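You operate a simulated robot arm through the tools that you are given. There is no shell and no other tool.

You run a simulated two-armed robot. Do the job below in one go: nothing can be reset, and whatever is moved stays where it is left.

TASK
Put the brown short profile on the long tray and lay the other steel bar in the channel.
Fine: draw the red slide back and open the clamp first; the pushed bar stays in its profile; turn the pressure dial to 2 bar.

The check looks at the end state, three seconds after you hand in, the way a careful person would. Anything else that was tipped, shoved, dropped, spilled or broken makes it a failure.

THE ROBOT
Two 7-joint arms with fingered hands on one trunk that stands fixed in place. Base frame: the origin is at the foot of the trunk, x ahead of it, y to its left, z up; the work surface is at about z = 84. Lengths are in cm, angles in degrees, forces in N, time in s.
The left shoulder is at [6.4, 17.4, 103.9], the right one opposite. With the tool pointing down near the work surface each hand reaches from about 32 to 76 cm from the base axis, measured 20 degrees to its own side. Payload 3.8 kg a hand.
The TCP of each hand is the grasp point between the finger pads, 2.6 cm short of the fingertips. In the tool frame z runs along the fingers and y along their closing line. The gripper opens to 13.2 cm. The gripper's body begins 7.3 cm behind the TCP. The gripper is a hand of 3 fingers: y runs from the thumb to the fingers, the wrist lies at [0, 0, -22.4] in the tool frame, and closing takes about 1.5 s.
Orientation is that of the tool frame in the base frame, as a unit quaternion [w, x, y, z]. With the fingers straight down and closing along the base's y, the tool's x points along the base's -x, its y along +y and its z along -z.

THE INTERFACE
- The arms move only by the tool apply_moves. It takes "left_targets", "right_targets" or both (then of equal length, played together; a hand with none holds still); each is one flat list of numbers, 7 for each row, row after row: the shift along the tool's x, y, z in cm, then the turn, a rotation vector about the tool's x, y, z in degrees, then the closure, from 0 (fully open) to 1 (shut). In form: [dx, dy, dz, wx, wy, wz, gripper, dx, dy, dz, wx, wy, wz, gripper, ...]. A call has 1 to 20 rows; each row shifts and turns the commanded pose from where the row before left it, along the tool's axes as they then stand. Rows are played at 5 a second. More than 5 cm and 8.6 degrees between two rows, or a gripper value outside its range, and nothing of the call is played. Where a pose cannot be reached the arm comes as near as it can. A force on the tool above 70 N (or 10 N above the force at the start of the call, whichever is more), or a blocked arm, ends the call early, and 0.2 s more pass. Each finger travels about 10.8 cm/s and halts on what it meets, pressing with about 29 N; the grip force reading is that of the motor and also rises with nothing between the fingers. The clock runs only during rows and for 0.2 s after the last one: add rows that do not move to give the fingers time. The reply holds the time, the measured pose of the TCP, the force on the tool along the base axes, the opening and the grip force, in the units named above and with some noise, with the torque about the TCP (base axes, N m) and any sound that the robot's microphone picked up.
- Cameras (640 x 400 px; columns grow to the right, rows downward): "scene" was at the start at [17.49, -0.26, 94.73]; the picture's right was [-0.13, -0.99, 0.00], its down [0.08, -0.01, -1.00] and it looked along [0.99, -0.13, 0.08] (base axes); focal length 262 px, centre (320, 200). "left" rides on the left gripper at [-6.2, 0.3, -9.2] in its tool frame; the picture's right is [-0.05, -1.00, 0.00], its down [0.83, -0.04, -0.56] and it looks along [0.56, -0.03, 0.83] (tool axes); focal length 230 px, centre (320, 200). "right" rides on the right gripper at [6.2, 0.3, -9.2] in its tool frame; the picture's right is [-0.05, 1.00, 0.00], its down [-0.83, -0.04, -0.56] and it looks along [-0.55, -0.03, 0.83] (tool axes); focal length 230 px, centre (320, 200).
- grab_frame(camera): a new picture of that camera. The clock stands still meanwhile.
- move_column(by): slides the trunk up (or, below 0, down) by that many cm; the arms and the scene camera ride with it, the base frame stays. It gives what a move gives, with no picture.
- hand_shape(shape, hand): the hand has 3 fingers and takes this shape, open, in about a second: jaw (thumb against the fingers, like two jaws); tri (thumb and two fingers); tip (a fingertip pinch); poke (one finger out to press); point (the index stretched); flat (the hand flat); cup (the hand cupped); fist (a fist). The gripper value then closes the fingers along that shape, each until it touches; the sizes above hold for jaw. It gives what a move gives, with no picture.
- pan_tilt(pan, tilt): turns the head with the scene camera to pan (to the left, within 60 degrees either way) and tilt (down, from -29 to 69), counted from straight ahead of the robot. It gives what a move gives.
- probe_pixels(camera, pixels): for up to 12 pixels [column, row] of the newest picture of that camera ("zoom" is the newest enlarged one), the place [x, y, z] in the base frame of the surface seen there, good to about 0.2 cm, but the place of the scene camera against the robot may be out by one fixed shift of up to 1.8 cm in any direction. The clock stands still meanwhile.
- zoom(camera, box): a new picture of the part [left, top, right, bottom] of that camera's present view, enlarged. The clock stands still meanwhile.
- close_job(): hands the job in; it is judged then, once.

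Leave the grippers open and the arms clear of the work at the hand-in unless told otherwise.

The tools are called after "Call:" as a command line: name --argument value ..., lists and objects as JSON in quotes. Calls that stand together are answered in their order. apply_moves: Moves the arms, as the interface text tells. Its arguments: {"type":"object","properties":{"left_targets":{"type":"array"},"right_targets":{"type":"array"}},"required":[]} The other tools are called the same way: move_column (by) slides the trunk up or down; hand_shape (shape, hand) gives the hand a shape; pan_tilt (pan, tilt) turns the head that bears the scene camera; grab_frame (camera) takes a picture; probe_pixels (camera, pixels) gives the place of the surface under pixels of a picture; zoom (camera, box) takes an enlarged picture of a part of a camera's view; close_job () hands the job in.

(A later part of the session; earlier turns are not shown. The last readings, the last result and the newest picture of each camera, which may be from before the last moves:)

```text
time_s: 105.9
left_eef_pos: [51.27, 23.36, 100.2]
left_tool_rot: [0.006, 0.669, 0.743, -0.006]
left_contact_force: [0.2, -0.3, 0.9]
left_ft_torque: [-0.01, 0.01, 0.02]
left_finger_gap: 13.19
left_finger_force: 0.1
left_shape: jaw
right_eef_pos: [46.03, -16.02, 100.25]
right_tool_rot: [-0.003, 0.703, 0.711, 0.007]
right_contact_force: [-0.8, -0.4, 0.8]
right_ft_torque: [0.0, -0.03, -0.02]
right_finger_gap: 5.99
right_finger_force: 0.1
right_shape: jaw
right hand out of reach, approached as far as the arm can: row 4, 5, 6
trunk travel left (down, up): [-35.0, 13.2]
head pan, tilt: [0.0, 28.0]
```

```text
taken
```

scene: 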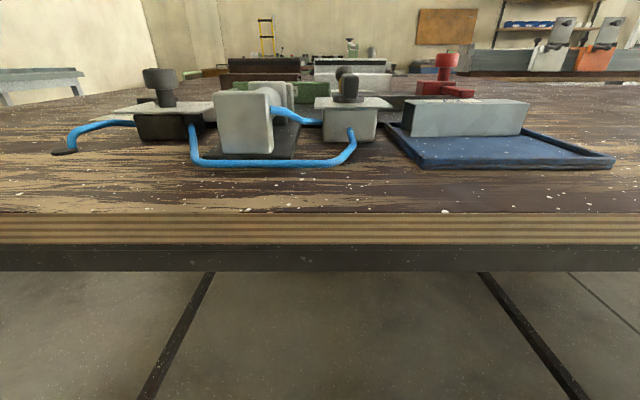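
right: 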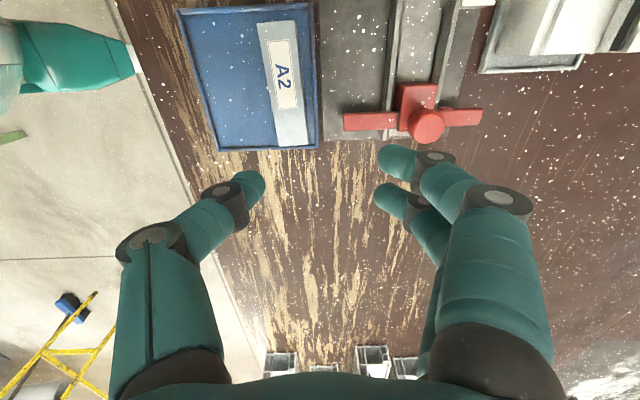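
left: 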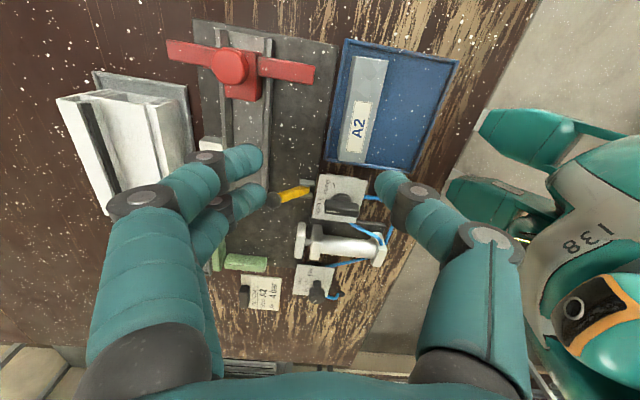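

Lower is worse; so higher trunk is better for this near spot. Raising the trunk by 13 cm and trying again.

Call:
move_column --by 13

Call:
apply_moves --right_targets '[0, 0, 3.3, 0, 0, -0.6, 0.55, 0, 0, 3.3, 0, 0, -0.6, 0.55, 0, 0, 3.3, 0, 0, -0.6, 0.55, 1.6, -1.45, 1.5, 0, 0, 0, 0.55, 1.6, -1.45, 1.5, 0, 0, 0, 0.55, 0, 0, 0, 0, 0, 0, 0.55]'

Call:
grab_frame --camera "right"

Call:
grab_frame --camera "scene"

```text
time_s: 107.5
left_eef_pos: [51.52, 23.46, 112.97]
left_tool_rot: [0.005, 0.67, 0.743, -0.007]
left_contact_force: [-1.5, 0.3, -0.3]
left_ft_torque: [0.01, 0.02, 0.0]
left_finger_gap: 13.17
left_finger_force: 0.1
left_shape: jaw
right_eef_pos: [46.34, -16.07, 113.02]
right_tool_rot: [-0.004, 0.703, 0.711, 0.006]
right_contact_force: [-0.5, 0.1, 0.0]
right_ft_torque: [0.01, -0.02, 0.01]
right_finger_gap: 5.97
right_finger_force: 0.1
right_shape: jaw
trunk travel left (down, up): [-48.0, 0.2]
head pan, tilt: [0.0, 28.0]
```

```text
time_s: 108.9
left_eef_pos: [51.34, 23.38, 113.11]
left_tool_rot: [0.006, 0.669, 0.743, -0.006]
left_contact_force: [-0.1, -0.1, -0.4]
left_ft_torque: [-0.04, -0.01, 0.01]
left_finger_gap: 13.19
left_finger_force: 0.1
left_shape: jaw
right_eef_pos: [45.16, -14.58, 101.12]
right_tool_rot: [-0.003, 0.692, 0.722, 0.006]
right_contact_force: [-0.9, 1.0, 0.6]
right_ft_torque: [-0.02, 0.02, -0.01]
right_finger_gap: 5.96
right_finger_force: 0.1
right_shape: jaw
right hand out of reach, approached as far as the arm can: row 4, 5
trunk travel left (down, up): [-48.0, 0.2]
head pan, tilt: [0.0, 28.0]
```

```text
taken
```

right: 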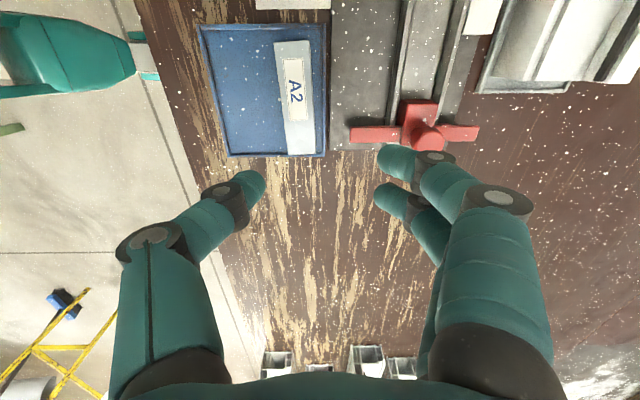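

```text
taken
```

scene: 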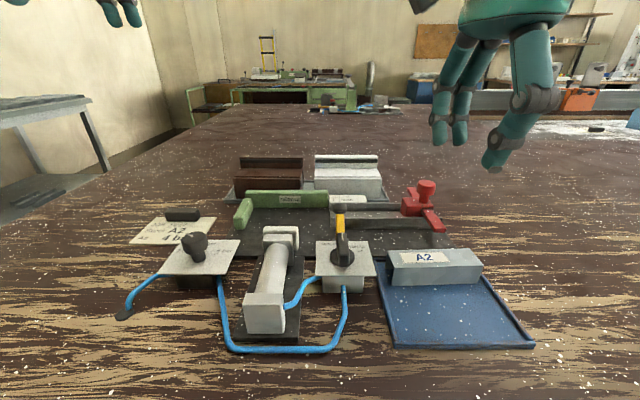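

Still limited around x≈45. So I'll park the right arm well out to the right side, out of the left arm's way, and use the left arm for the bar.

Call:
apply_moves --right_targets '[-4.3, 0, -1.2, 0, 0, 0, 0.3, -4.3, 0, -1.2, 0, 0, 0, 0, -4.3, 0, -1.2, 0, 0, 0, 0, -4.3, 0, -1.2, 0, 0, 0, 0, -4.3, 0, -1.2, 0, 0, 0, 0, -4.3, 0, -1.2, 0, 0, 0, 0, -4.3, 0, -1, 0, 0, 0, 0, -1.5, -3.5, 0, 0, 0, 0, 0, -1.5, -3.5, 0, 0, 0, 0, 0, -1.5, -3.5, 0, 0, 0, 0, 0, 0, 0, 0, 0, 0, 0, 0]'

Call:
pan_tilt --pan -50 --tilt -10

Call:
grab_frame --camera "scene"

```text
time_s: 111.3
left_eef_pos: [51.33, 23.32, 113.13]
left_tool_rot: [0.007, 0.669, 0.743, -0.006]
left_contact_force: [-0.4, 0.4, 0.2]
left_ft_torque: [0.01, -0.03, -0.02]
left_finger_gap: 13.2
left_finger_force: 0.0
left_shape: jaw
right_eef_pos: [36.1, -49.88, 108.75]
right_tool_rot: [-0.002, 0.691, 0.722, 0.006]
right_contact_force: [-0.2, 0.7, 0.2]
right_ft_torque: [0.0, 0.0, 0.02]
right_finger_gap: 13.2
right_finger_force: 0.0
right_shape: jaw
trunk travel left (down, up): [-48.0, 0.2]
head pan, tilt: [0.0, 28.0]
```

```text
time_s: 112.5
left_eef_pos: [51.34, 23.38, 113.17]
left_tool_rot: [0.006, 0.67, 0.743, -0.006]
left_contact_force: [-1.0, -0.3, 0.4]
left_ft_torque: [-0.01, 0.01, -0.01]
left_finger_gap: 13.21
left_finger_force: 0.0
left_shape: jaw
right_eef_pos: [36.11, -50.01, 108.67]
right_tool_rot: [-0.004, 0.692, 0.722, 0.006]
right_contact_force: [-0.1, -0.6, -0.2]
right_ft_torque: [0.0, -0.01, 0.01]
right_finger_gap: 13.18
right_finger_force: 0.1
right_shape: jaw
trunk travel left (down, up): [-48.0, 0.2]
head pan, tilt: [-50.0, -10.0]
```

```text
taken
```

scene: 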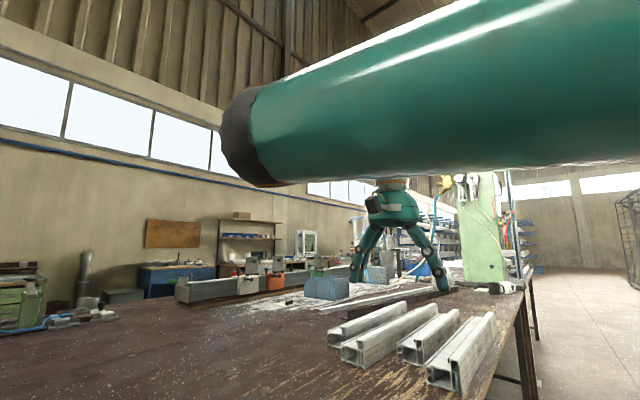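

The right elbow is folded inward in front of the head, which explains the limits. Let me see how the left arm's elbow lies.

Call:
pan_tilt --pan 50 --tilt -10

Call:
grab_frame --camera "scene"

```text
time_s: 114.2
left_eef_pos: [51.41, 23.32, 113.06]
left_tool_rot: [0.005, 0.669, 0.743, -0.005]
left_contact_force: [-0.4, -0.3, -0.3]
left_ft_torque: [-0.03, -0.01, -0.01]
left_finger_gap: 13.19
left_finger_force: 0.0
left_shape: jaw
right_eef_pos: [36.09, -49.89, 108.75]
right_tool_rot: [-0.003, 0.692, 0.722, 0.006]
right_contact_force: [-1.0, -0.1, 0.7]
right_ft_torque: [-0.02, -0.01, 0.01]
right_finger_gap: 13.2
right_finger_force: 0.0
right_shape: jaw
trunk travel left (down, up): [-48.0, 0.2]
head pan, tilt: [50.0, -10.0]
```

```text
taken
```

scene: 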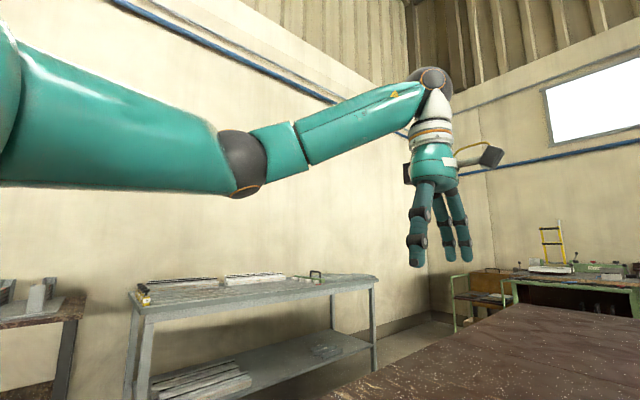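

The left arm is fine, but the right elbow (≈(34,−11,118)) sits inward, right over the bar area. I'll bring the right hand back to its starting pose and yaw 0 to let the elbow swing back out, then look.

Call:
apply_moves --right_targets '[0, 0, 0, 0, 0, -8, 0, 0, 0, 0, 0, 0, -8, 0, 0, 0, 0, 0, 0, -8, 0, 0, 0, 0, 0, 0, -8, 0, 0, 0, 0, 0, 0, -8, 0, 0, 0, 0, 0, 0, -8, 0, 0, 0, 0, 0, 0, -8, 0, 0, 0, 0, 0, 0, -8, 0, 0, 0, 0, 0, 0, -8, 0, 0, 0, 0, 0, 0, -8, 0, 0, 0, 0, 0, 0, -7.6, 0, -2.49, 3, -1.29, 0, 0, 0, 0, -2.49, 3, -1.29, 0, 0, 0, 0, -2.49, 3, -1.29, 0, 0, 0, 0, -2.49, 3, -1.29, 0, 0, 0, 0, -2.49, 3, -1.29, 0, 0, 0, 0, -2.49, 3, -1.29, 0, 0, 0, 0, -2.49, 3, -1.29, 0, 0, 0, 0, 0, 0, 0, 0, 0, 0, 0]'

Call:
pan_tilt --pan -50 --tilt -10

Call:
grab_frame --camera "scene"

```text
time_s: 118.2
left_eef_pos: [51.37, 23.32, 113.16]
left_tool_rot: [0.006, 0.67, 0.743, -0.005]
left_contact_force: [0.1, -1.2, 0.4]
left_ft_torque: [-0.03, -0.02, -0.02]
left_finger_gap: 13.21
left_finger_force: 0.0
left_shape: jaw
right_eef_pos: [53.63, -29.1, 118.25]
right_tool_rot: [0.002, -0.001, 1.0, 0.007]
right_contact_force: [0.4, -0.5, 0.1]
right_ft_torque: [-0.01, 0.0, -0.01]
right_finger_gap: 13.22
right_finger_force: 0.1
right_shape: jaw
trunk travel left (down, up): [-48.0, 0.2]
head pan, tilt: [50.0, -10.0]
```

```text
time_s: 120.0
left_eef_pos: [51.42, 23.37, 113.09]
left_tool_rot: [0.005, 0.669, 0.743, -0.006]
left_contact_force: [-0.4, -0.4, -0.2]
left_ft_torque: [0.0, -0.01, -0.04]
left_finger_gap: 13.17
left_finger_force: 0.1
left_shape: jaw
right_eef_pos: [53.65, -28.9, 118.21]
right_tool_rot: [0.003, -0.001, 1.0, 0.007]
right_contact_force: [-0.2, -0.6, 0.2]
right_ft_torque: [0.02, 0.0, 0.01]
right_finger_gap: 13.14
right_finger_force: 0.1
right_shape: jaw
trunk travel left (down, up): [-48.0, 0.2]
head pan, tilt: [-50.0, -10.0]
```

```text
taken
```

scene: 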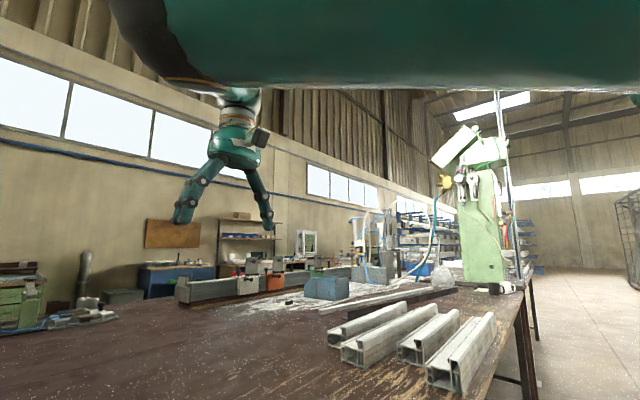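

The right elbow stays high and inward. I'll instead stretch the right arm out to the front-right (about (61,−44,105)), so its elbow lies along that line, away from the bar area, and check what is below.

Call:
apply_moves --right_targets '[-1.48, -3, 2.6, 0, 0, 0, 0, -1.48, -3, 2.6, 0, 0, 0, 0, -1.48, -3, 2.6, 0, 0, 0, 0, -1.48, -3, 2.6, 0, 0, 0, 0, -1.48, -3, 2.4, 0, 0, 0, 0, 0, 0, 0, 0, 0, 0, 0]'

Call:
grab_frame --camera "scene"

Call:
grab_frame --camera "right"

```text
time_s: 121.4
left_eef_pos: [51.22, 23.4, 113.17]
left_tool_rot: [0.006, 0.669, 0.743, -0.006]
left_contact_force: [-0.4, 0.4, 0.4]
left_ft_torque: [0.0, 0.0, 0.01]
left_finger_gap: 13.2
left_finger_force: 0.0
left_shape: jaw
right_eef_pos: [61.07, -43.62, 105.2]
right_tool_rot: [0.003, 0.0, 1.0, 0.006]
right_contact_force: [-0.5, -1.0, -0.5]
right_ft_torque: [-0.04, 0.0, 0.02]
right_finger_gap: 13.19
right_finger_force: 0.1
right_shape: jaw
trunk travel left (down, up): [-48.0, 0.2]
head pan, tilt: [-50.0, -10.0]
```

```text
taken
```

scene: 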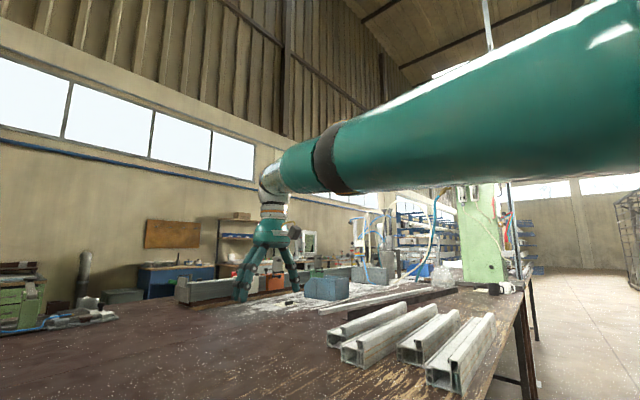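

```text
taken
```

right: 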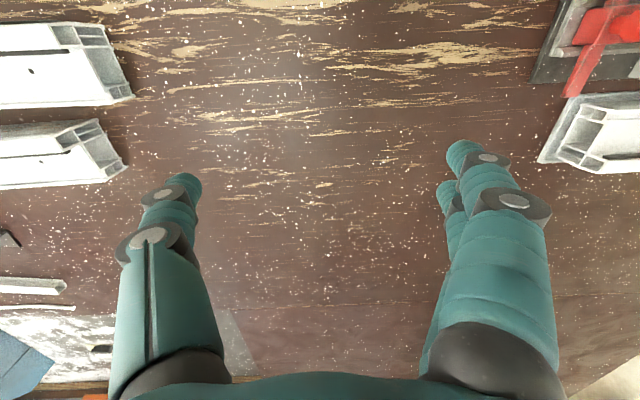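

The right arm is now stretched out of the way. Bringing the left hand across above the A2 bar (≈(43.2,−12.8), z≈101), correcting the small tilt and setting yaw −87.4°.

Call:
apply_moves --left_targets '[0, 0, 0, -0.1, 0.97, 3.4, 0.2, -3.98, -1.07, 1.36, 0, 0, 0, 0.55, -3.98, -1.07, 1.36, 0, 0, 0, 0.55, -3.98, -1.07, 1.36, 0, 0, 0, 0.55, -3.98, -1.07, 1.36, 0, 0, 0, 0.55, -3.98, -1.07, 1.36, 0, 0, 0, 0.55, -3.98, -1.07, 1.36, 0, 0, 0, 0.55]'

Call:
pan_tilt --pan 0 --tilt 28

Call:
grab_frame --camera "scene"

Call:
grab_frame --camera "left"

```text
time_s: 123.0
left_eef_pos: [45.99, -0.98, 104.9]
left_tool_rot: [0.0, 0.69, 0.724, 0.001]
left_contact_force: [0.0, 0.8, 0.1]
left_ft_torque: [0.02, -0.01, 0.01]
left_finger_gap: 6.0
left_finger_force: 0.0
left_shape: jaw
right_eef_pos: [61.07, -43.84, 105.06]
right_tool_rot: [0.003, 0.0, 1.0, 0.007]
right_contact_force: [1.1, -0.3, 0.2]
right_ft_torque: [0.02, 0.04, 0.02]
right_finger_gap: 13.16
right_finger_force: 0.0
right_shape: jaw
trunk travel left (down, up): [-48.0, 0.2]
head pan, tilt: [-50.0, -10.0]
```

```text
time_s: 124.2
left_eef_pos: [45.98, -0.73, 104.92]
left_tool_rot: [0.0, 0.691, 0.723, 0.001]
left_contact_force: [-0.1, 0.0, 0.7]
left_ft_torque: [0.0, 0.02, 0.02]
left_finger_gap: 6.02
left_finger_force: 0.0
left_shape: jaw
right_eef_pos: [61.11, -43.6, 105.15]
right_tool_rot: [0.003, -0.001, 1.0, 0.007]
right_contact_force: [-0.3, -0.3, 0.7]
right_ft_torque: [0.01, -0.02, 0.01]
right_finger_gap: 13.19
right_finger_force: 0.0
right_shape: jaw
trunk travel left (down, up): [-48.0, 0.2]
head pan, tilt: [0.0, 28.0]
```

```text
taken
```

scene: 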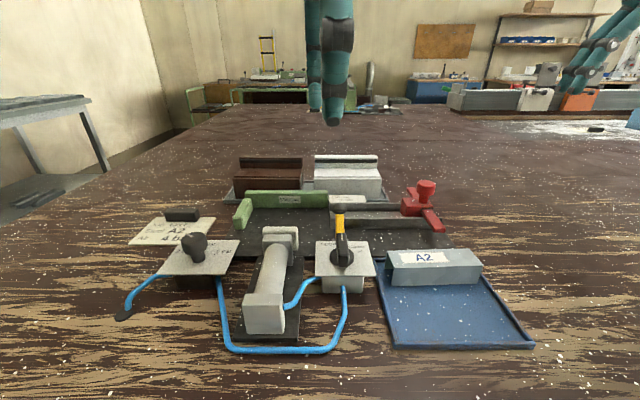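

```text
taken
```

left: 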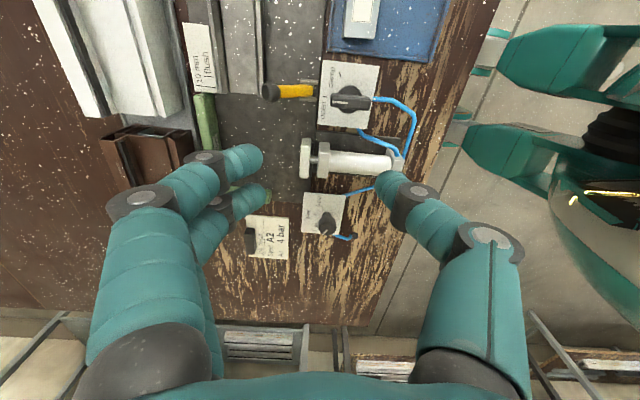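

Left arm moves freely. Continuing to the bar centre.

Call:
apply_moves --left_targets '[-3.0, -0.84, 1.0, 0, 0, 0, 0.55, -3.0, -0.84, 1.0, 0, 0, 0, 0.55, -3.0, -0.84, 1.0, 0, 0, 0, 0.55, -3.0, -0.84, 1.0, 0, 0, 0, 0.55, 0, 0, 0, 0, 0, 0, 0.55]'

Call:
grab_frame --camera "left"

Call:
grab_frame --camera "scene"

```text
time_s: 125.4
left_eef_pos: [43.2, -12.92, 100.87]
left_tool_rot: [0.0, 0.691, 0.723, 0.001]
left_contact_force: [-0.5, -0.7, -0.1]
left_ft_torque: [-0.04, 0.01, -0.01]
left_finger_gap: 6.01
left_finger_force: 0.0
left_shape: jaw
right_eef_pos: [61.0, -43.56, 105.22]
right_tool_rot: [0.003, -0.001, 1.0, 0.007]
right_contact_force: [-0.5, 0.3, 0.4]
right_ft_torque: [-0.01, 0.0, -0.01]
right_finger_gap: 13.18
right_finger_force: 0.2
right_shape: jaw
trunk travel left (down, up): [-48.0, 0.2]
head pan, tilt: [0.0, 28.0]
```

```text
taken
```

left: 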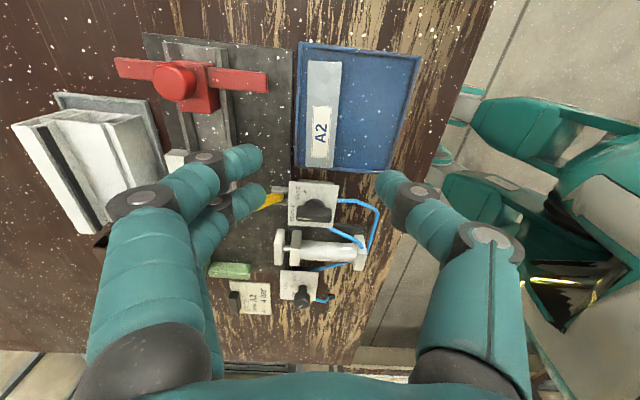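

```text
taken
```

scene: 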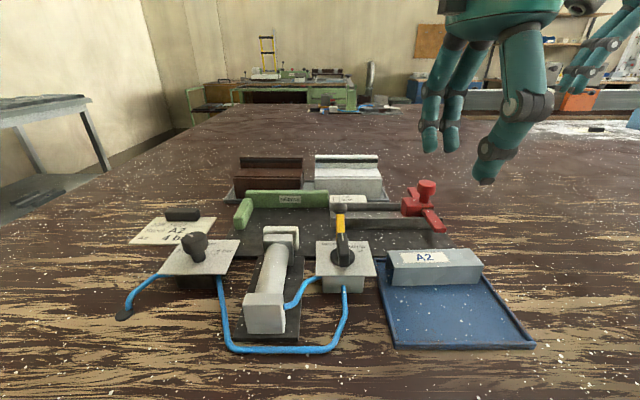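

The left hand is right above the bar, aligned. Descending to z≈93 and checking.

Call:
apply_moves --left_targets '[0, 0, 2.5, 0, 0, 0, 0.55, 0, 0, 2.5, 0, 0, 0, 0.55, 0, 0, 2.8, 0, 0, 0, 0.55, 0, 0, 0, 0, 0, 0, 0.55]'

Call:
zoom --camera "left" --box '[200, 60, 440, 230]'

Call:
zoom --camera "scene" --box '[340, 140, 560, 300]'

```text
time_s: 126.4
left_eef_pos: [43.37, -12.98, 93.06]
left_tool_rot: [0.0, 0.69, 0.724, -0.001]
left_contact_force: [-0.5, 0.0, 0.0]
left_ft_torque: [0.02, 0.03, -0.02]
left_finger_gap: 5.98
left_finger_force: 0.1
left_shape: jaw
right_eef_pos: [61.19, -43.57, 105.25]
right_tool_rot: [0.001, -0.001, 1.0, 0.007]
right_contact_force: [-0.1, 0.2, -0.4]
right_ft_torque: [0.05, 0.01, -0.02]
right_finger_gap: 13.19
right_finger_force: 0.1
right_shape: jaw
trunk travel left (down, up): [-48.0, 0.2]
head pan, tilt: [0.0, 28.0]
```

```text
2.35 times, centred on (320, 145) of left
```

zoom: 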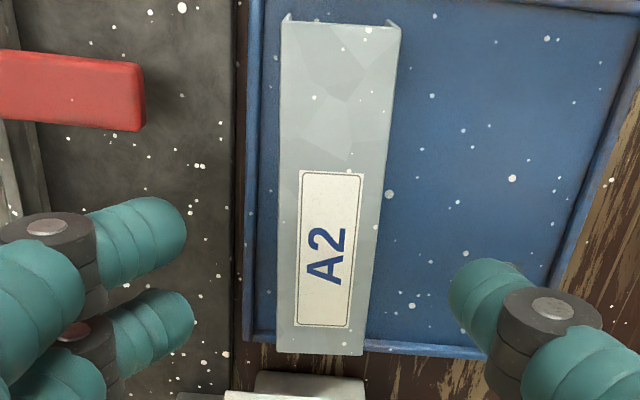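

```text
2.50 times, centred on (450, 220) of scene
```

zoom: 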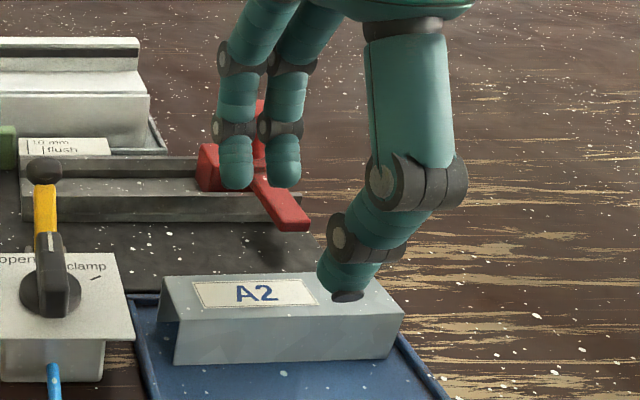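

The bar is perfectly aligned, 0.25 cm toward the robot from the grip centre. Correcting and descending to z≈88.6, then closing.

Call:
apply_moves --left_targets '[0, -0.25, 1.5, 0, 0, 0, 0.55, 0, 0, 1.5, 0, 0, 0, 0.55, 0, 0, 1.0, 0, 0, 0, 0.55, 0, 0, 0.5, 0, 0, 0, 0.55, 0, 0, 0, 0, 0, 0, 0.6]'

Call:
zoom --camera "scene" --box '[340, 140, 560, 300]'

Call:
zoom --camera "left" --box '[200, 60, 440, 230]'

```text
time_s: 127.6
left_eef_pos: [43.2, -12.93, 88.51]
left_tool_rot: [0.0, 0.691, 0.722, 0.001]
left_contact_force: [0.0, 0.7, 0.3]
left_ft_torque: [0.01, -0.01, -0.02]
left_finger_gap: 5.34
left_finger_force: 0.1
left_shape: jaw
right_eef_pos: [61.0, -43.56, 105.15]
right_tool_rot: [0.003, 0.0, 1.0, 0.007]
right_contact_force: [0.4, 0.8, -0.3]
right_ft_torque: [-0.01, 0.03, 0.01]
right_finger_gap: 13.22
right_finger_force: 0.0
right_shape: jaw
trunk travel left (down, up): [-48.0, 0.2]
head pan, tilt: [0.0, 28.0]
```

```text
2.50 times, centred on (450, 220) of scene
```

zoom: 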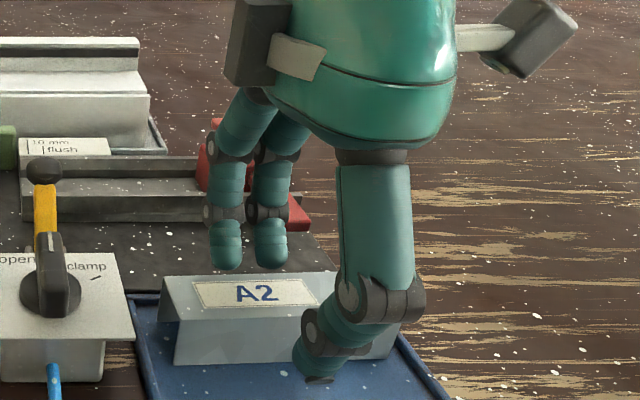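

```text
2.35 times, centred on (320, 145) of left
```

zoom: 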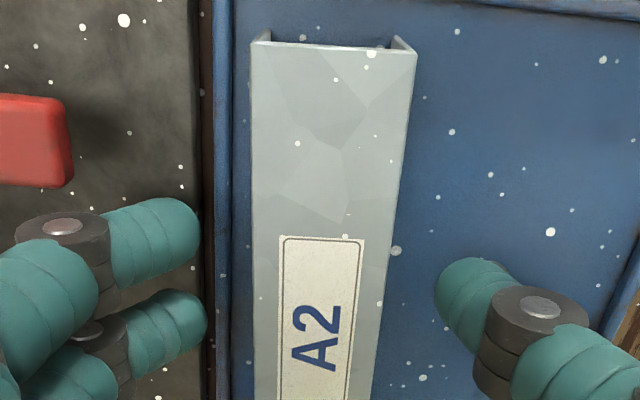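

Well placed. Closing on the bar's sides.

Call:
apply_moves --left_targets '[0, 0, 0, 0, 0, 0, 0.68, 0, 0, 0, 0, 0, 0, 0.74, 0, 0, 0, 0, 0, 0, 0.8, 0, 0, 0, 0, 0, 0, 0.9, 0, 0, 0, 0, 0, 0, 1, 0, 0, 0, 0, 0, 0, 1]'

Call:
zoom --camera "scene" --box '[340, 140, 560, 300]'

Call:
zoom --camera "left" --box '[200, 60, 440, 230]'

```text
time_s: 129.0
left_eef_pos: [43.0, -13.08, 88.5]
left_tool_rot: [0.0, 0.691, 0.723, 0.001]
left_contact_force: [-0.2, -0.2, 0.6]
left_ft_torque: [0.0, 0.01, 0.01]
left_finger_gap: 2.41
left_finger_force: 28.7
left_shape: jaw
right_eef_pos: [61.07, -43.57, 105.12]
right_tool_rot: [0.003, -0.001, 1.0, 0.008]
right_contact_force: [0.1, 0.8, -0.4]
right_ft_torque: [0.01, 0.0, 0.03]
right_finger_gap: 13.21
right_finger_force: 0.0
right_shape: jaw
trunk travel left (down, up): [-48.0, 0.2]
head pan, tilt: [0.0, 28.0]
```

```text
2.50 times, centred on (450, 220) of scene
```

zoom: 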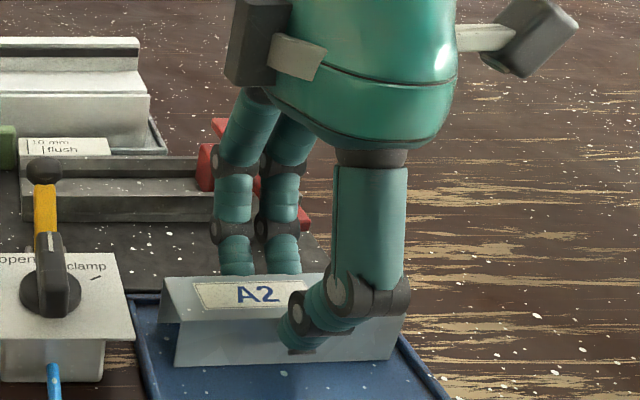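

```text
2.35 times, centred on (320, 145) of left
```

zoom: 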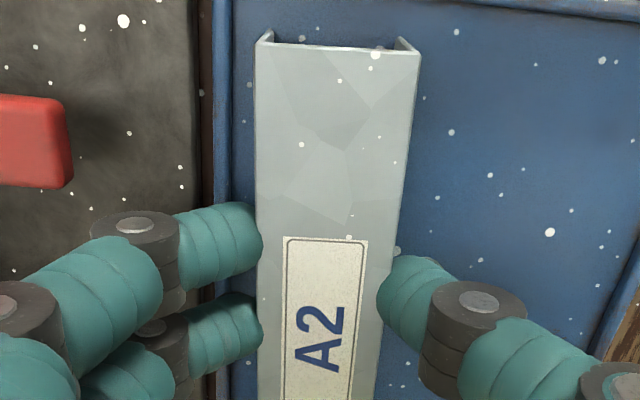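

Bar gripped (28.7 N). Lifting slowly.

Call:
apply_moves --left_targets '[0, 0, -0.3, 0, 0, 0, 1, 0, 0, -0.5, 0, 0, 0, 1, 0, 0, -0.6, 0, 0, 0, 1, 0, 0, -0.6, 0, 0, 0, 1, 0, 0, 0, 0, 0, 0, 1]'

Call:
zoom --camera "scene" --box '[340, 140, 560, 300]'

Call:
zoom --camera "left" --box '[200, 60, 440, 230]'

```text
time_s: 130.2
left_eef_pos: [43.06, -12.98, 90.68]
left_tool_rot: [0.001, 0.691, 0.723, 0.001]
left_contact_force: [0.1, 0.1, -0.9]
left_ft_torque: [-0.01, 0.01, -0.01]
left_finger_gap: 2.42
left_finger_force: 28.8
left_shape: jaw
right_eef_pos: [61.01, -43.63, 105.18]
right_tool_rot: [0.003, -0.002, 1.0, 0.007]
right_contact_force: [0.0, 0.7, 0.7]
right_ft_torque: [-0.02, 0.05, 0.0]
right_finger_gap: 13.19
right_finger_force: 0.0
right_shape: jaw
trunk travel left (down, up): [-48.0, 0.2]
head pan, tilt: [0.0, 28.0]
```

```text
2.50 times, centred on (450, 220) of scene
```

zoom: 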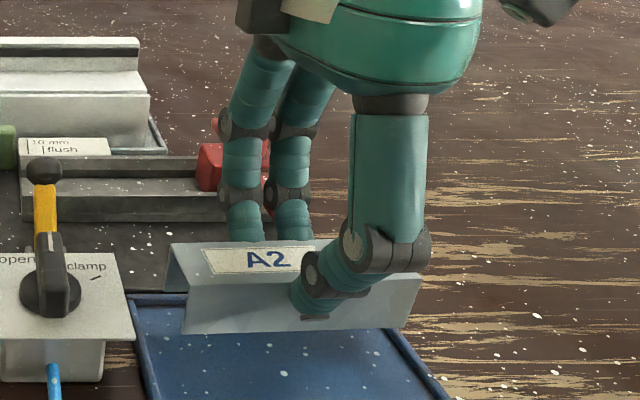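

```text
2.35 times, centred on (320, 145) of left
```

zoom: 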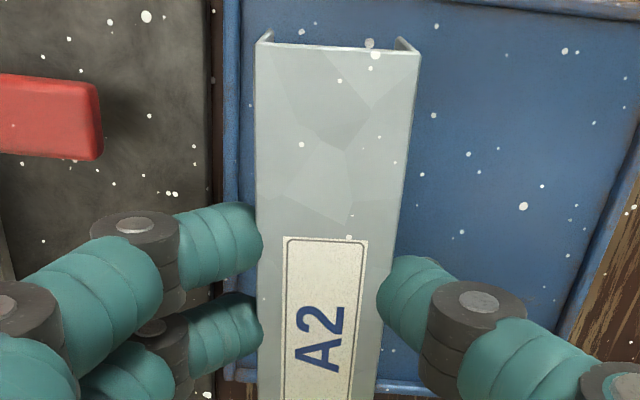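

Lifted level. Raising to z≈97 and moving over the channel (TCP ≈(54.87,−7.9)), then rotating 2.6° to line up with the channel.

Call:
apply_moves --left_targets '[0, 0, -1.2, 0, 0, 0, 1, 0, 0, -1.6, 0, 0, 0, 1, 0, 0, -1.8, 0, 0, 0, 1, 0, 0, -1.7, 0, 0, 0, 1, 0.5, 1.2, 0, 0, 0, 0, 1, 0.76, 2.0, 0, 0, 0, 0, 1, 0.76, 2.0, 0, 0, 0, 0, 1, 0.76, 2.0, 0, 0, 0, 0, 1, 0.76, 2.0, 0, 0, 0, 0, 1, 0.6, 1.6, 0, 0, 0, 0, 1, 0.42, 1.22, 0, 0, 0, 1.3, 1, 0, 0, 0, 0, 0, 1.3, 1, 0, 0, 0, 0, 0, 0, 1]'

Call:
grab_frame --camera "left"

Call:
zoom --camera "left" --box '[200, 40, 440, 230]'

Call:
grab_frame --camera "scene"

```text
time_s: 133.0
left_eef_pos: [54.96, -7.77, 96.87]
left_tool_rot: [0.0, 0.707, 0.707, 0.002]
left_contact_force: [0.1, -0.2, -1.8]
left_ft_torque: [-0.02, -0.03, 0.02]
left_finger_gap: 2.41
left_finger_force: 29.3
left_shape: jaw
right_eef_pos: [61.08, -43.69, 105.03]
right_tool_rot: [0.003, -0.001, 1.0, 0.007]
right_contact_force: [1.3, -0.2, 0.1]
right_ft_torque: [0.0, -0.02, 0.01]
right_finger_gap: 13.2
right_finger_force: 0.0
right_shape: jaw
trunk travel left (down, up): [-48.0, 0.2]
head pan, tilt: [0.0, 28.0]
```

```text
taken
```

left: 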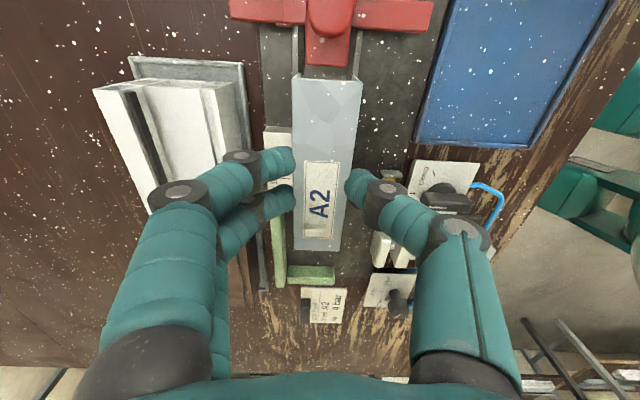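

```text
2.11 times, centred on (320, 135) of left
```

zoom: 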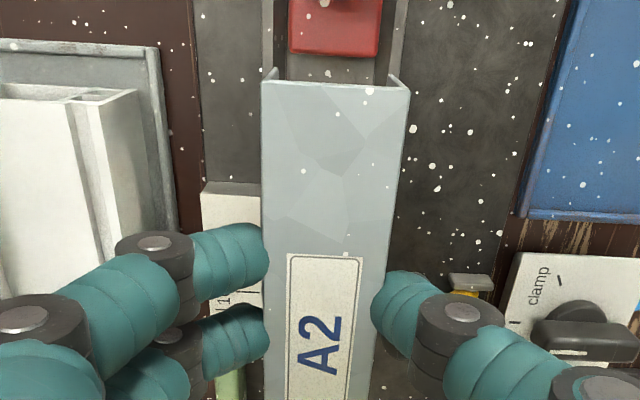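

```text
taken
```

scene: 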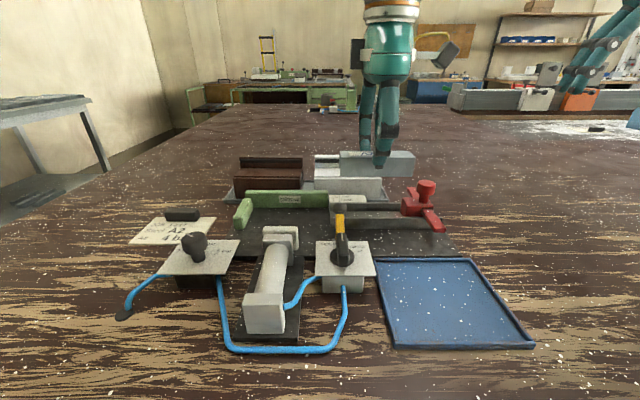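

The bar hangs above the channel. Zooming on the rails/slide end to compare alignment.

Call:
zoom --camera "left" --box '[270, 20, 390, 110]'

Call:
probe_pixels --camera "zoom" --pixels '[[125, 180], [140, 180], [155, 180], [180, 220], [420, 220], [445, 180], [460, 180], [480, 180], [300, 230], [120, 300], [480, 310], [300, 310]]'

```text
4.44 times, centred on (330, 65) of left
```

zoom: 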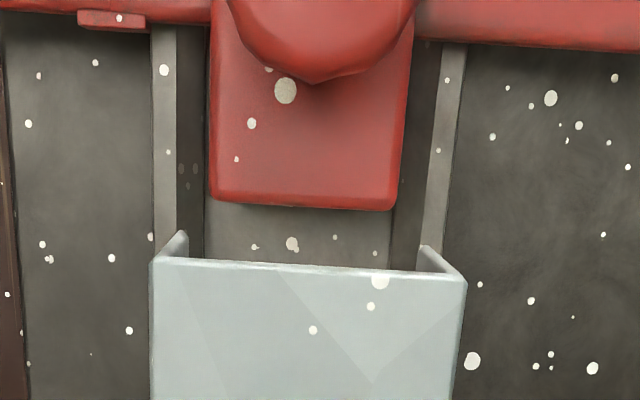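

```text
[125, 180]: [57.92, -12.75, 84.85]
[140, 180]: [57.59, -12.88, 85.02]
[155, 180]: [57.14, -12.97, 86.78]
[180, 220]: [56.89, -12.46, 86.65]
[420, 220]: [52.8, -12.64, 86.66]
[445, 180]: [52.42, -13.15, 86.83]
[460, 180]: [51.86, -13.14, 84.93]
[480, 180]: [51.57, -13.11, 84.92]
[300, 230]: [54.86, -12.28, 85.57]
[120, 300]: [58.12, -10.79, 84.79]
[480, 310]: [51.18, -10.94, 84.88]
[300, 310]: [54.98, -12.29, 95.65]
```

Channel centre x≈54.79 (4.0 wide at rail tops tapering to 3.2 at floor), bar centre ≈54.89 and its end is too close to the slide nose (y −12.8). I'll shift −0.1 in x, +0.5 in y, and lower to just above the rails.

Call:
apply_moves --left_targets '[0.5, -0.1, 0, 0, 0, 0, 1, 0, 0, 1.0, 0, 0, 0, 1, 0, 0, 1.2, 0, 0, 0, 1, 0, 0, 1.2, 0, 0, 0, 1, 0, 0, 1.2, 0, 0, 0, 1, 0, 0, 0.8, 0, 0, 0, 1, 0, 0, 0, 0, 0, 0, 1]'

Call:
grab_frame --camera "left"

Call:
zoom --camera "left" --box '[250, 20, 390, 125]'

Call:
zoom --camera "scene" --box '[300, 120, 480, 250]'

```text
time_s: 134.6
left_eef_pos: [54.71, -7.39, 91.61]
left_tool_rot: [0.0, 0.707, 0.707, 0.0]
left_contact_force: [0.1, 0.2, -1.4]
left_ft_torque: [0.0, -0.01, 0.01]
left_finger_gap: 2.41
left_finger_force: 29.2
left_shape: jaw
right_eef_pos: [60.99, -43.68, 105.15]
right_tool_rot: [0.003, 0.0, 1.0, 0.007]
right_contact_force: [-0.6, 0.7, 0.3]
right_ft_torque: [0.01, -0.01, 0.0]
right_finger_gap: 13.19
right_finger_force: 0.1
right_shape: jaw
trunk travel left (down, up): [-48.0, 0.2]
head pan, tilt: [0.0, 28.0]
```

```text
taken
```

left: 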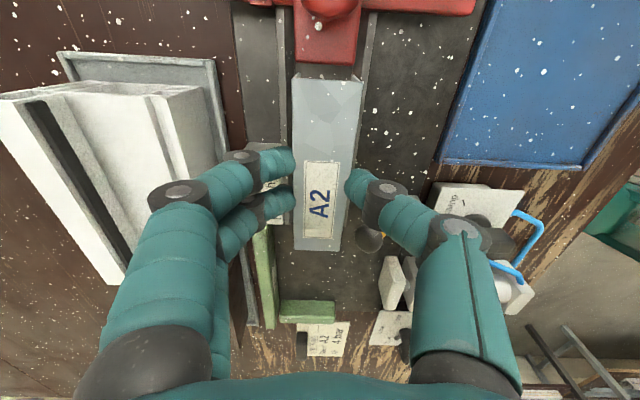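

```text
3.81 times, centred on (320, 72) of left
```

zoom: 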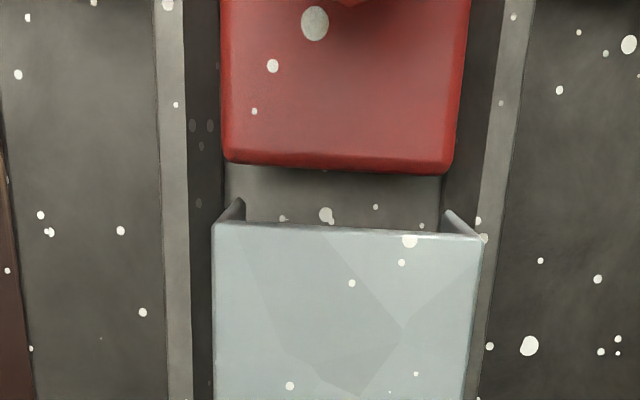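

```text
3.08 times, centred on (390, 185) of scene
```

zoom: 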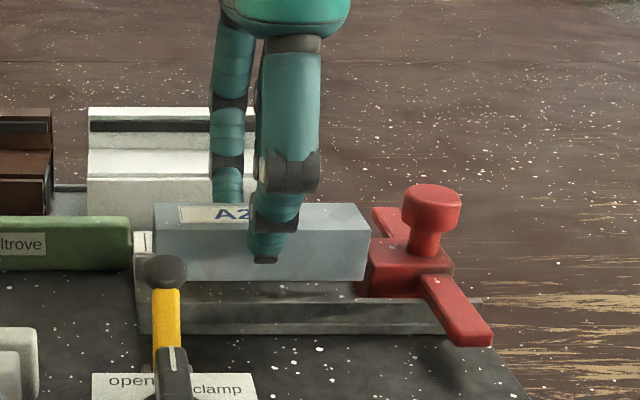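

Alignment is within 0.1 cm; gap to the slide nose ≈0.45 cm. Adding +0.06 in x and lowering slowly into the channel.

Call:
apply_moves --left_targets '[0, 0.06, 0, 0, 0, 0, 1, 0, 0, 0.4, 0, 0, 0, 1, 0, 0, 0.4, 0, 0, 0, 1, 0, 0, 0.3, 0, 0, 0, 1, 0, 0, 0.2, 0, 0, 0, 1, 0, 0, 0.2, 0, 0, 0, 1, 0, 0, 0.15, 0, 0, 0, 1, 0, 0, 0, 0, 0, 0, 1]'

Call:
zoom --camera "left" --box '[250, 20, 390, 125]'

Call:
zoom --camera "scene" --box '[300, 120, 480, 250]'

```text
time_s: 136.4
left_eef_pos: [54.81, -7.31, 89.9]
left_tool_rot: [0.0, 0.707, 0.707, 0.001]
left_contact_force: [-0.2, 0.5, -1.2]
left_ft_torque: [0.01, -0.01, 0.0]
left_finger_gap: 2.43
left_finger_force: 29.3
left_shape: jaw
right_eef_pos: [61.19, -43.74, 105.13]
right_tool_rot: [0.003, -0.001, 1.0, 0.008]
right_contact_force: [-1.0, -0.2, 0.4]
right_ft_torque: [-0.01, 0.02, 0.0]
right_finger_gap: 13.19
right_finger_force: 0.0
right_shape: jaw
trunk travel left (down, up): [-48.0, 0.2]
head pan, tilt: [0.0, 28.0]
```

```text
3.81 times, centred on (320, 72) of left
```

zoom: 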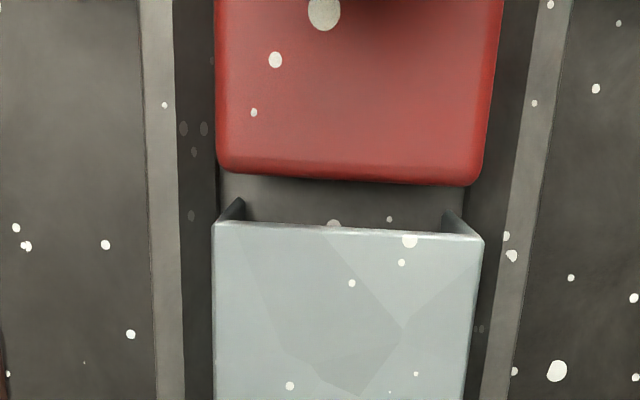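

```text
3.08 times, centred on (390, 185) of scene
```

zoom: 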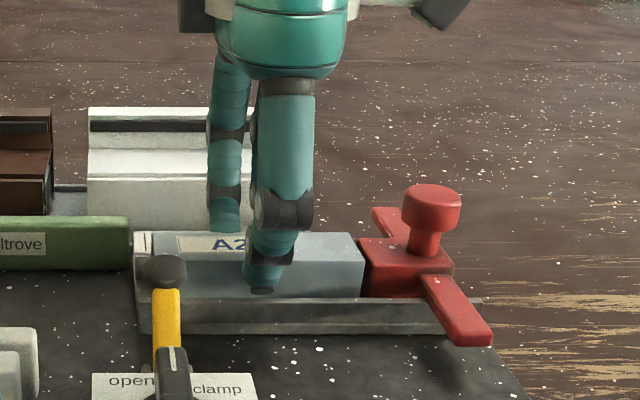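

Bar is between the rails and well aligned, no contact force yet. Lowering the last ~0.5 cm in small steps.

Call:
apply_moves --left_targets '[0, 0, 0.15, 0, 0, 0, 1, 0, 0, 0.15, 0, 0, 0, 1, 0, 0, 0.1, 0, 0, 0, 1, 0, 0, 0, 0, 0, 0, 1]'

Call:
zoom --camera "left" --box '[250, 20, 390, 125]'

Call:
zoom --camera "scene" --box '[330, 160, 450, 240]'

```text
time_s: 137.4
left_eef_pos: [54.78, -7.31, 89.61]
left_tool_rot: [0.0, 0.707, 0.707, 0.002]
left_contact_force: [-0.3, 1.3, 5.3]
left_ft_torque: [0.01, -0.02, 0.04]
left_finger_gap: 2.43
left_finger_force: 28.9
left_shape: jaw
right_eef_pos: [61.07, -43.69, 105.23]
right_tool_rot: [0.003, -0.001, 1.0, 0.007]
right_contact_force: [-0.3, -1.0, 0.0]
right_ft_torque: [-0.02, 0.04, -0.02]
right_finger_gap: 13.17
right_finger_force: 0.1
right_shape: jaw
trunk travel left (down, up): [-48.0, 0.2]
head pan, tilt: [0.0, 28.0]
```

```text
3.81 times, centred on (320, 72) of left
```

zoom: 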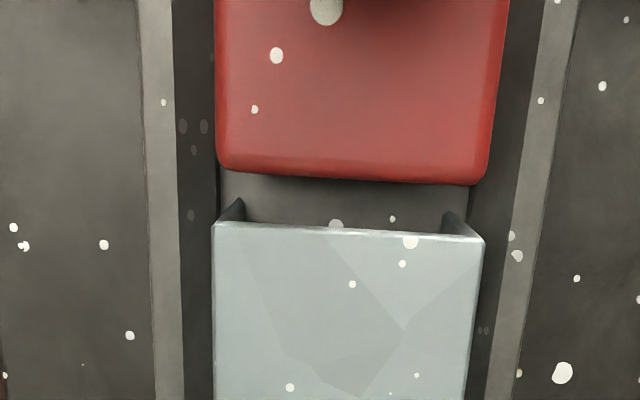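

```text
5.00 times, centred on (390, 200) of scene
```

zoom: 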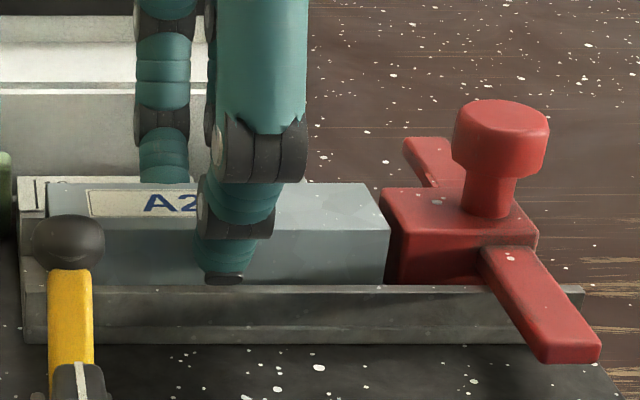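

Contact force +5 N: the bar is seated or the fingertips touch the rails. Probing the bar's top height.

Call:
grab_frame --camera "left"

Call:
probe_pixels --camera "left" --pixels '[[320, 95], [320, 120], [310, 145], [335, 145], [318, 235], [322, 69], [300, 35], [340, 60]]'

```text
taken
```

left: 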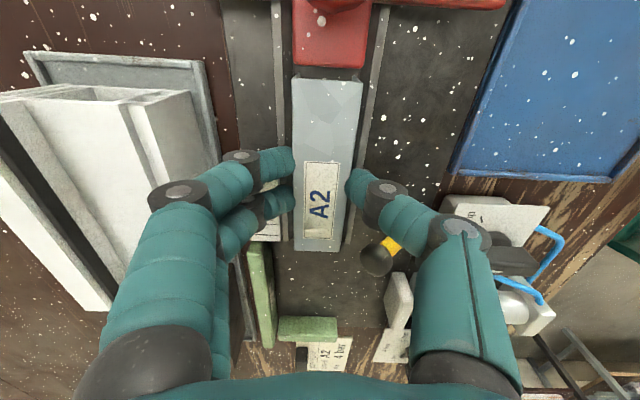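

```text
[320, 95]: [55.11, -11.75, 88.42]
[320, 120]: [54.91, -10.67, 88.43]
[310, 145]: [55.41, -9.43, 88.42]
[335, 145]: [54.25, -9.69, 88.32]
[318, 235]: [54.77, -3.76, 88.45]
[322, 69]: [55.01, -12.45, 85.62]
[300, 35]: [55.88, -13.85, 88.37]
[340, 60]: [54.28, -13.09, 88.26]
```

Bar top at ≈88.3–88.4, i.e. it sits on the channel floor. Opening slightly, then lifting straight up.

Call:
apply_moves --left_targets '[0, 0, 0, 0, 0, 0, 0.9, 0, 0, 0, 0, 0, 0, 0.82, 0, 0, 0, 0, 0, 0, 0.78, 0, 0, 0, 0, 0, 0, 0.75, 0, 0, -0.3, 0, 0, 0, 0.74, 0, 0, -0.5, 0, 0, 0, 0.7, 0, 0, 0, 0, 0, 0, 0.7]'

Call:
grab_frame --camera "left"

Call:
zoom --camera "scene" --box '[330, 160, 450, 240]'

```text
time_s: 139.0
left_eef_pos: [54.81, -7.4, 90.24]
left_tool_rot: [0.0, 0.707, 0.708, 0.001]
left_contact_force: [0.0, -0.4, -1.1]
left_ft_torque: [-0.01, -0.01, 0.03]
left_finger_gap: 3.93
left_finger_force: 0.1
left_shape: jaw
right_eef_pos: [61.07, -43.73, 105.19]
right_tool_rot: [0.002, -0.001, 1.0, 0.007]
right_contact_force: [0.1, 1.1, -0.1]
right_ft_torque: [0.0, -0.02, 0.0]
right_finger_gap: 13.19
right_finger_force: 0.0
right_shape: jaw
trunk travel left (down, up): [-48.0, 0.2]
head pan, tilt: [0.0, 28.0]
```

```text
taken
```

left: 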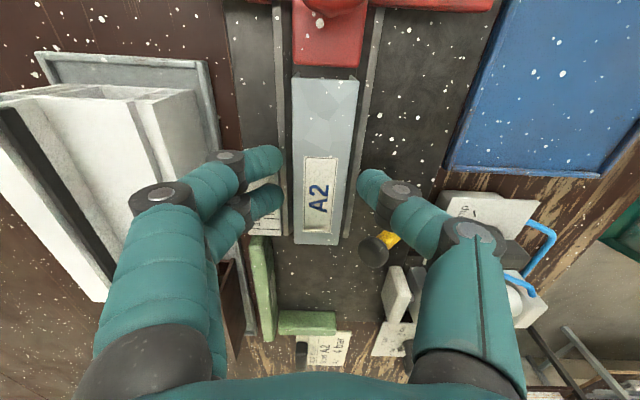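

```text
5.00 times, centred on (390, 200) of scene
```

zoom: 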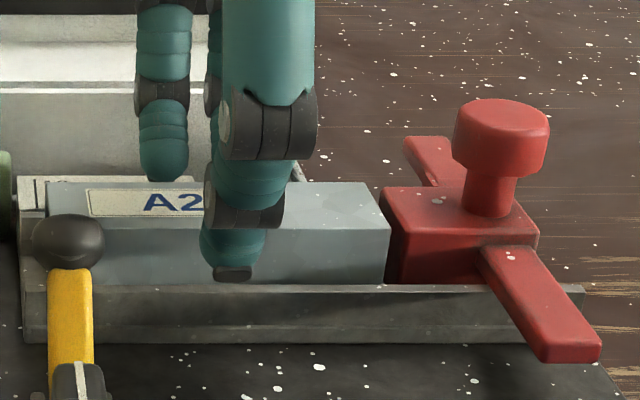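

The bar lies in the channel; the hand is free. Lifting straight up to z≈104, then moving the left hand back to its side.

Call:
apply_moves --left_targets '[0, 0, -1.5, 0, 0, 0, 0.68, 0, 0, -3, 0, 0, 0, 0.65, 0, 0, -4, 0, 0, 0, 0.6, 0, 0, -4.5, 0, 0, 0, 0.4, 0, 0, -1.5, 0, 0, 0, 0.2, 0, 0, 0, 0, 0, 0, 0]'

Call:
grab_frame --camera "left"

Call:
zoom --camera "left" --box '[200, 20, 440, 220]'

Call:
grab_frame --camera "scene"

```text
time_s: 140.4
left_eef_pos: [54.74, -7.53, 104.89]
left_tool_rot: [0.0, 0.707, 0.708, 0.001]
left_contact_force: [-0.1, -0.5, 0.4]
left_ft_torque: [-0.01, -0.02, 0.01]
left_finger_gap: 13.2
left_finger_force: 0.0
left_shape: jaw
right_eef_pos: [61.02, -43.61, 105.16]
right_tool_rot: [0.002, 0.0, 1.0, 0.007]
right_contact_force: [-0.5, 0.5, -0.3]
right_ft_torque: [0.0, -0.02, 0.02]
right_finger_gap: 13.22
right_finger_force: 0.1
right_shape: jaw
trunk travel left (down, up): [-48.0, 0.2]
head pan, tilt: [0.0, 28.0]
```

```text
taken
```

left: 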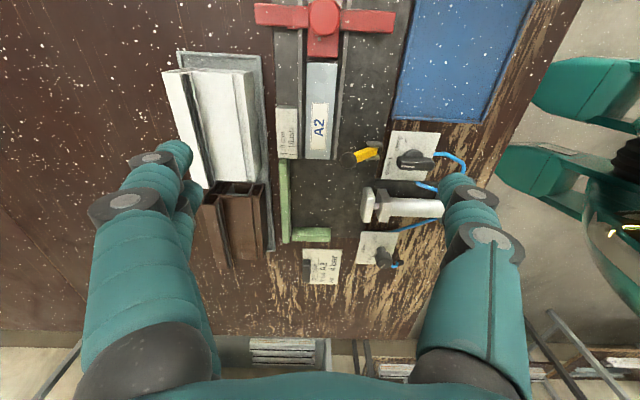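

```text
2.00 times, centred on (320, 120) of left
```

zoom: 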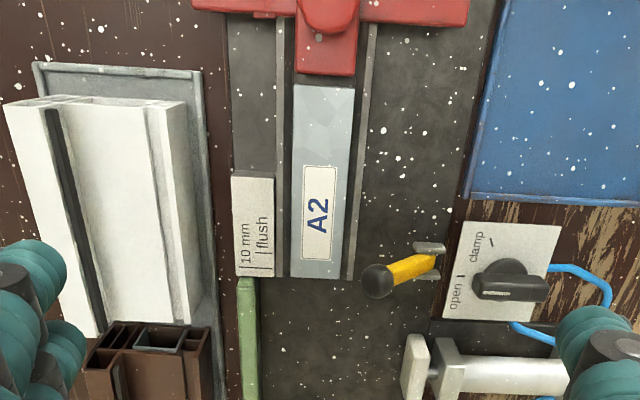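

```text
taken
```

scene: 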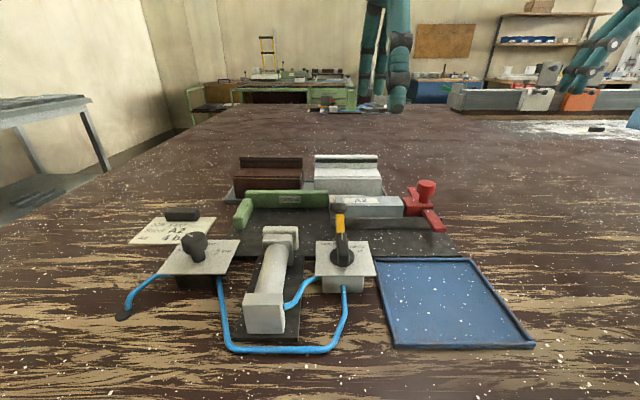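

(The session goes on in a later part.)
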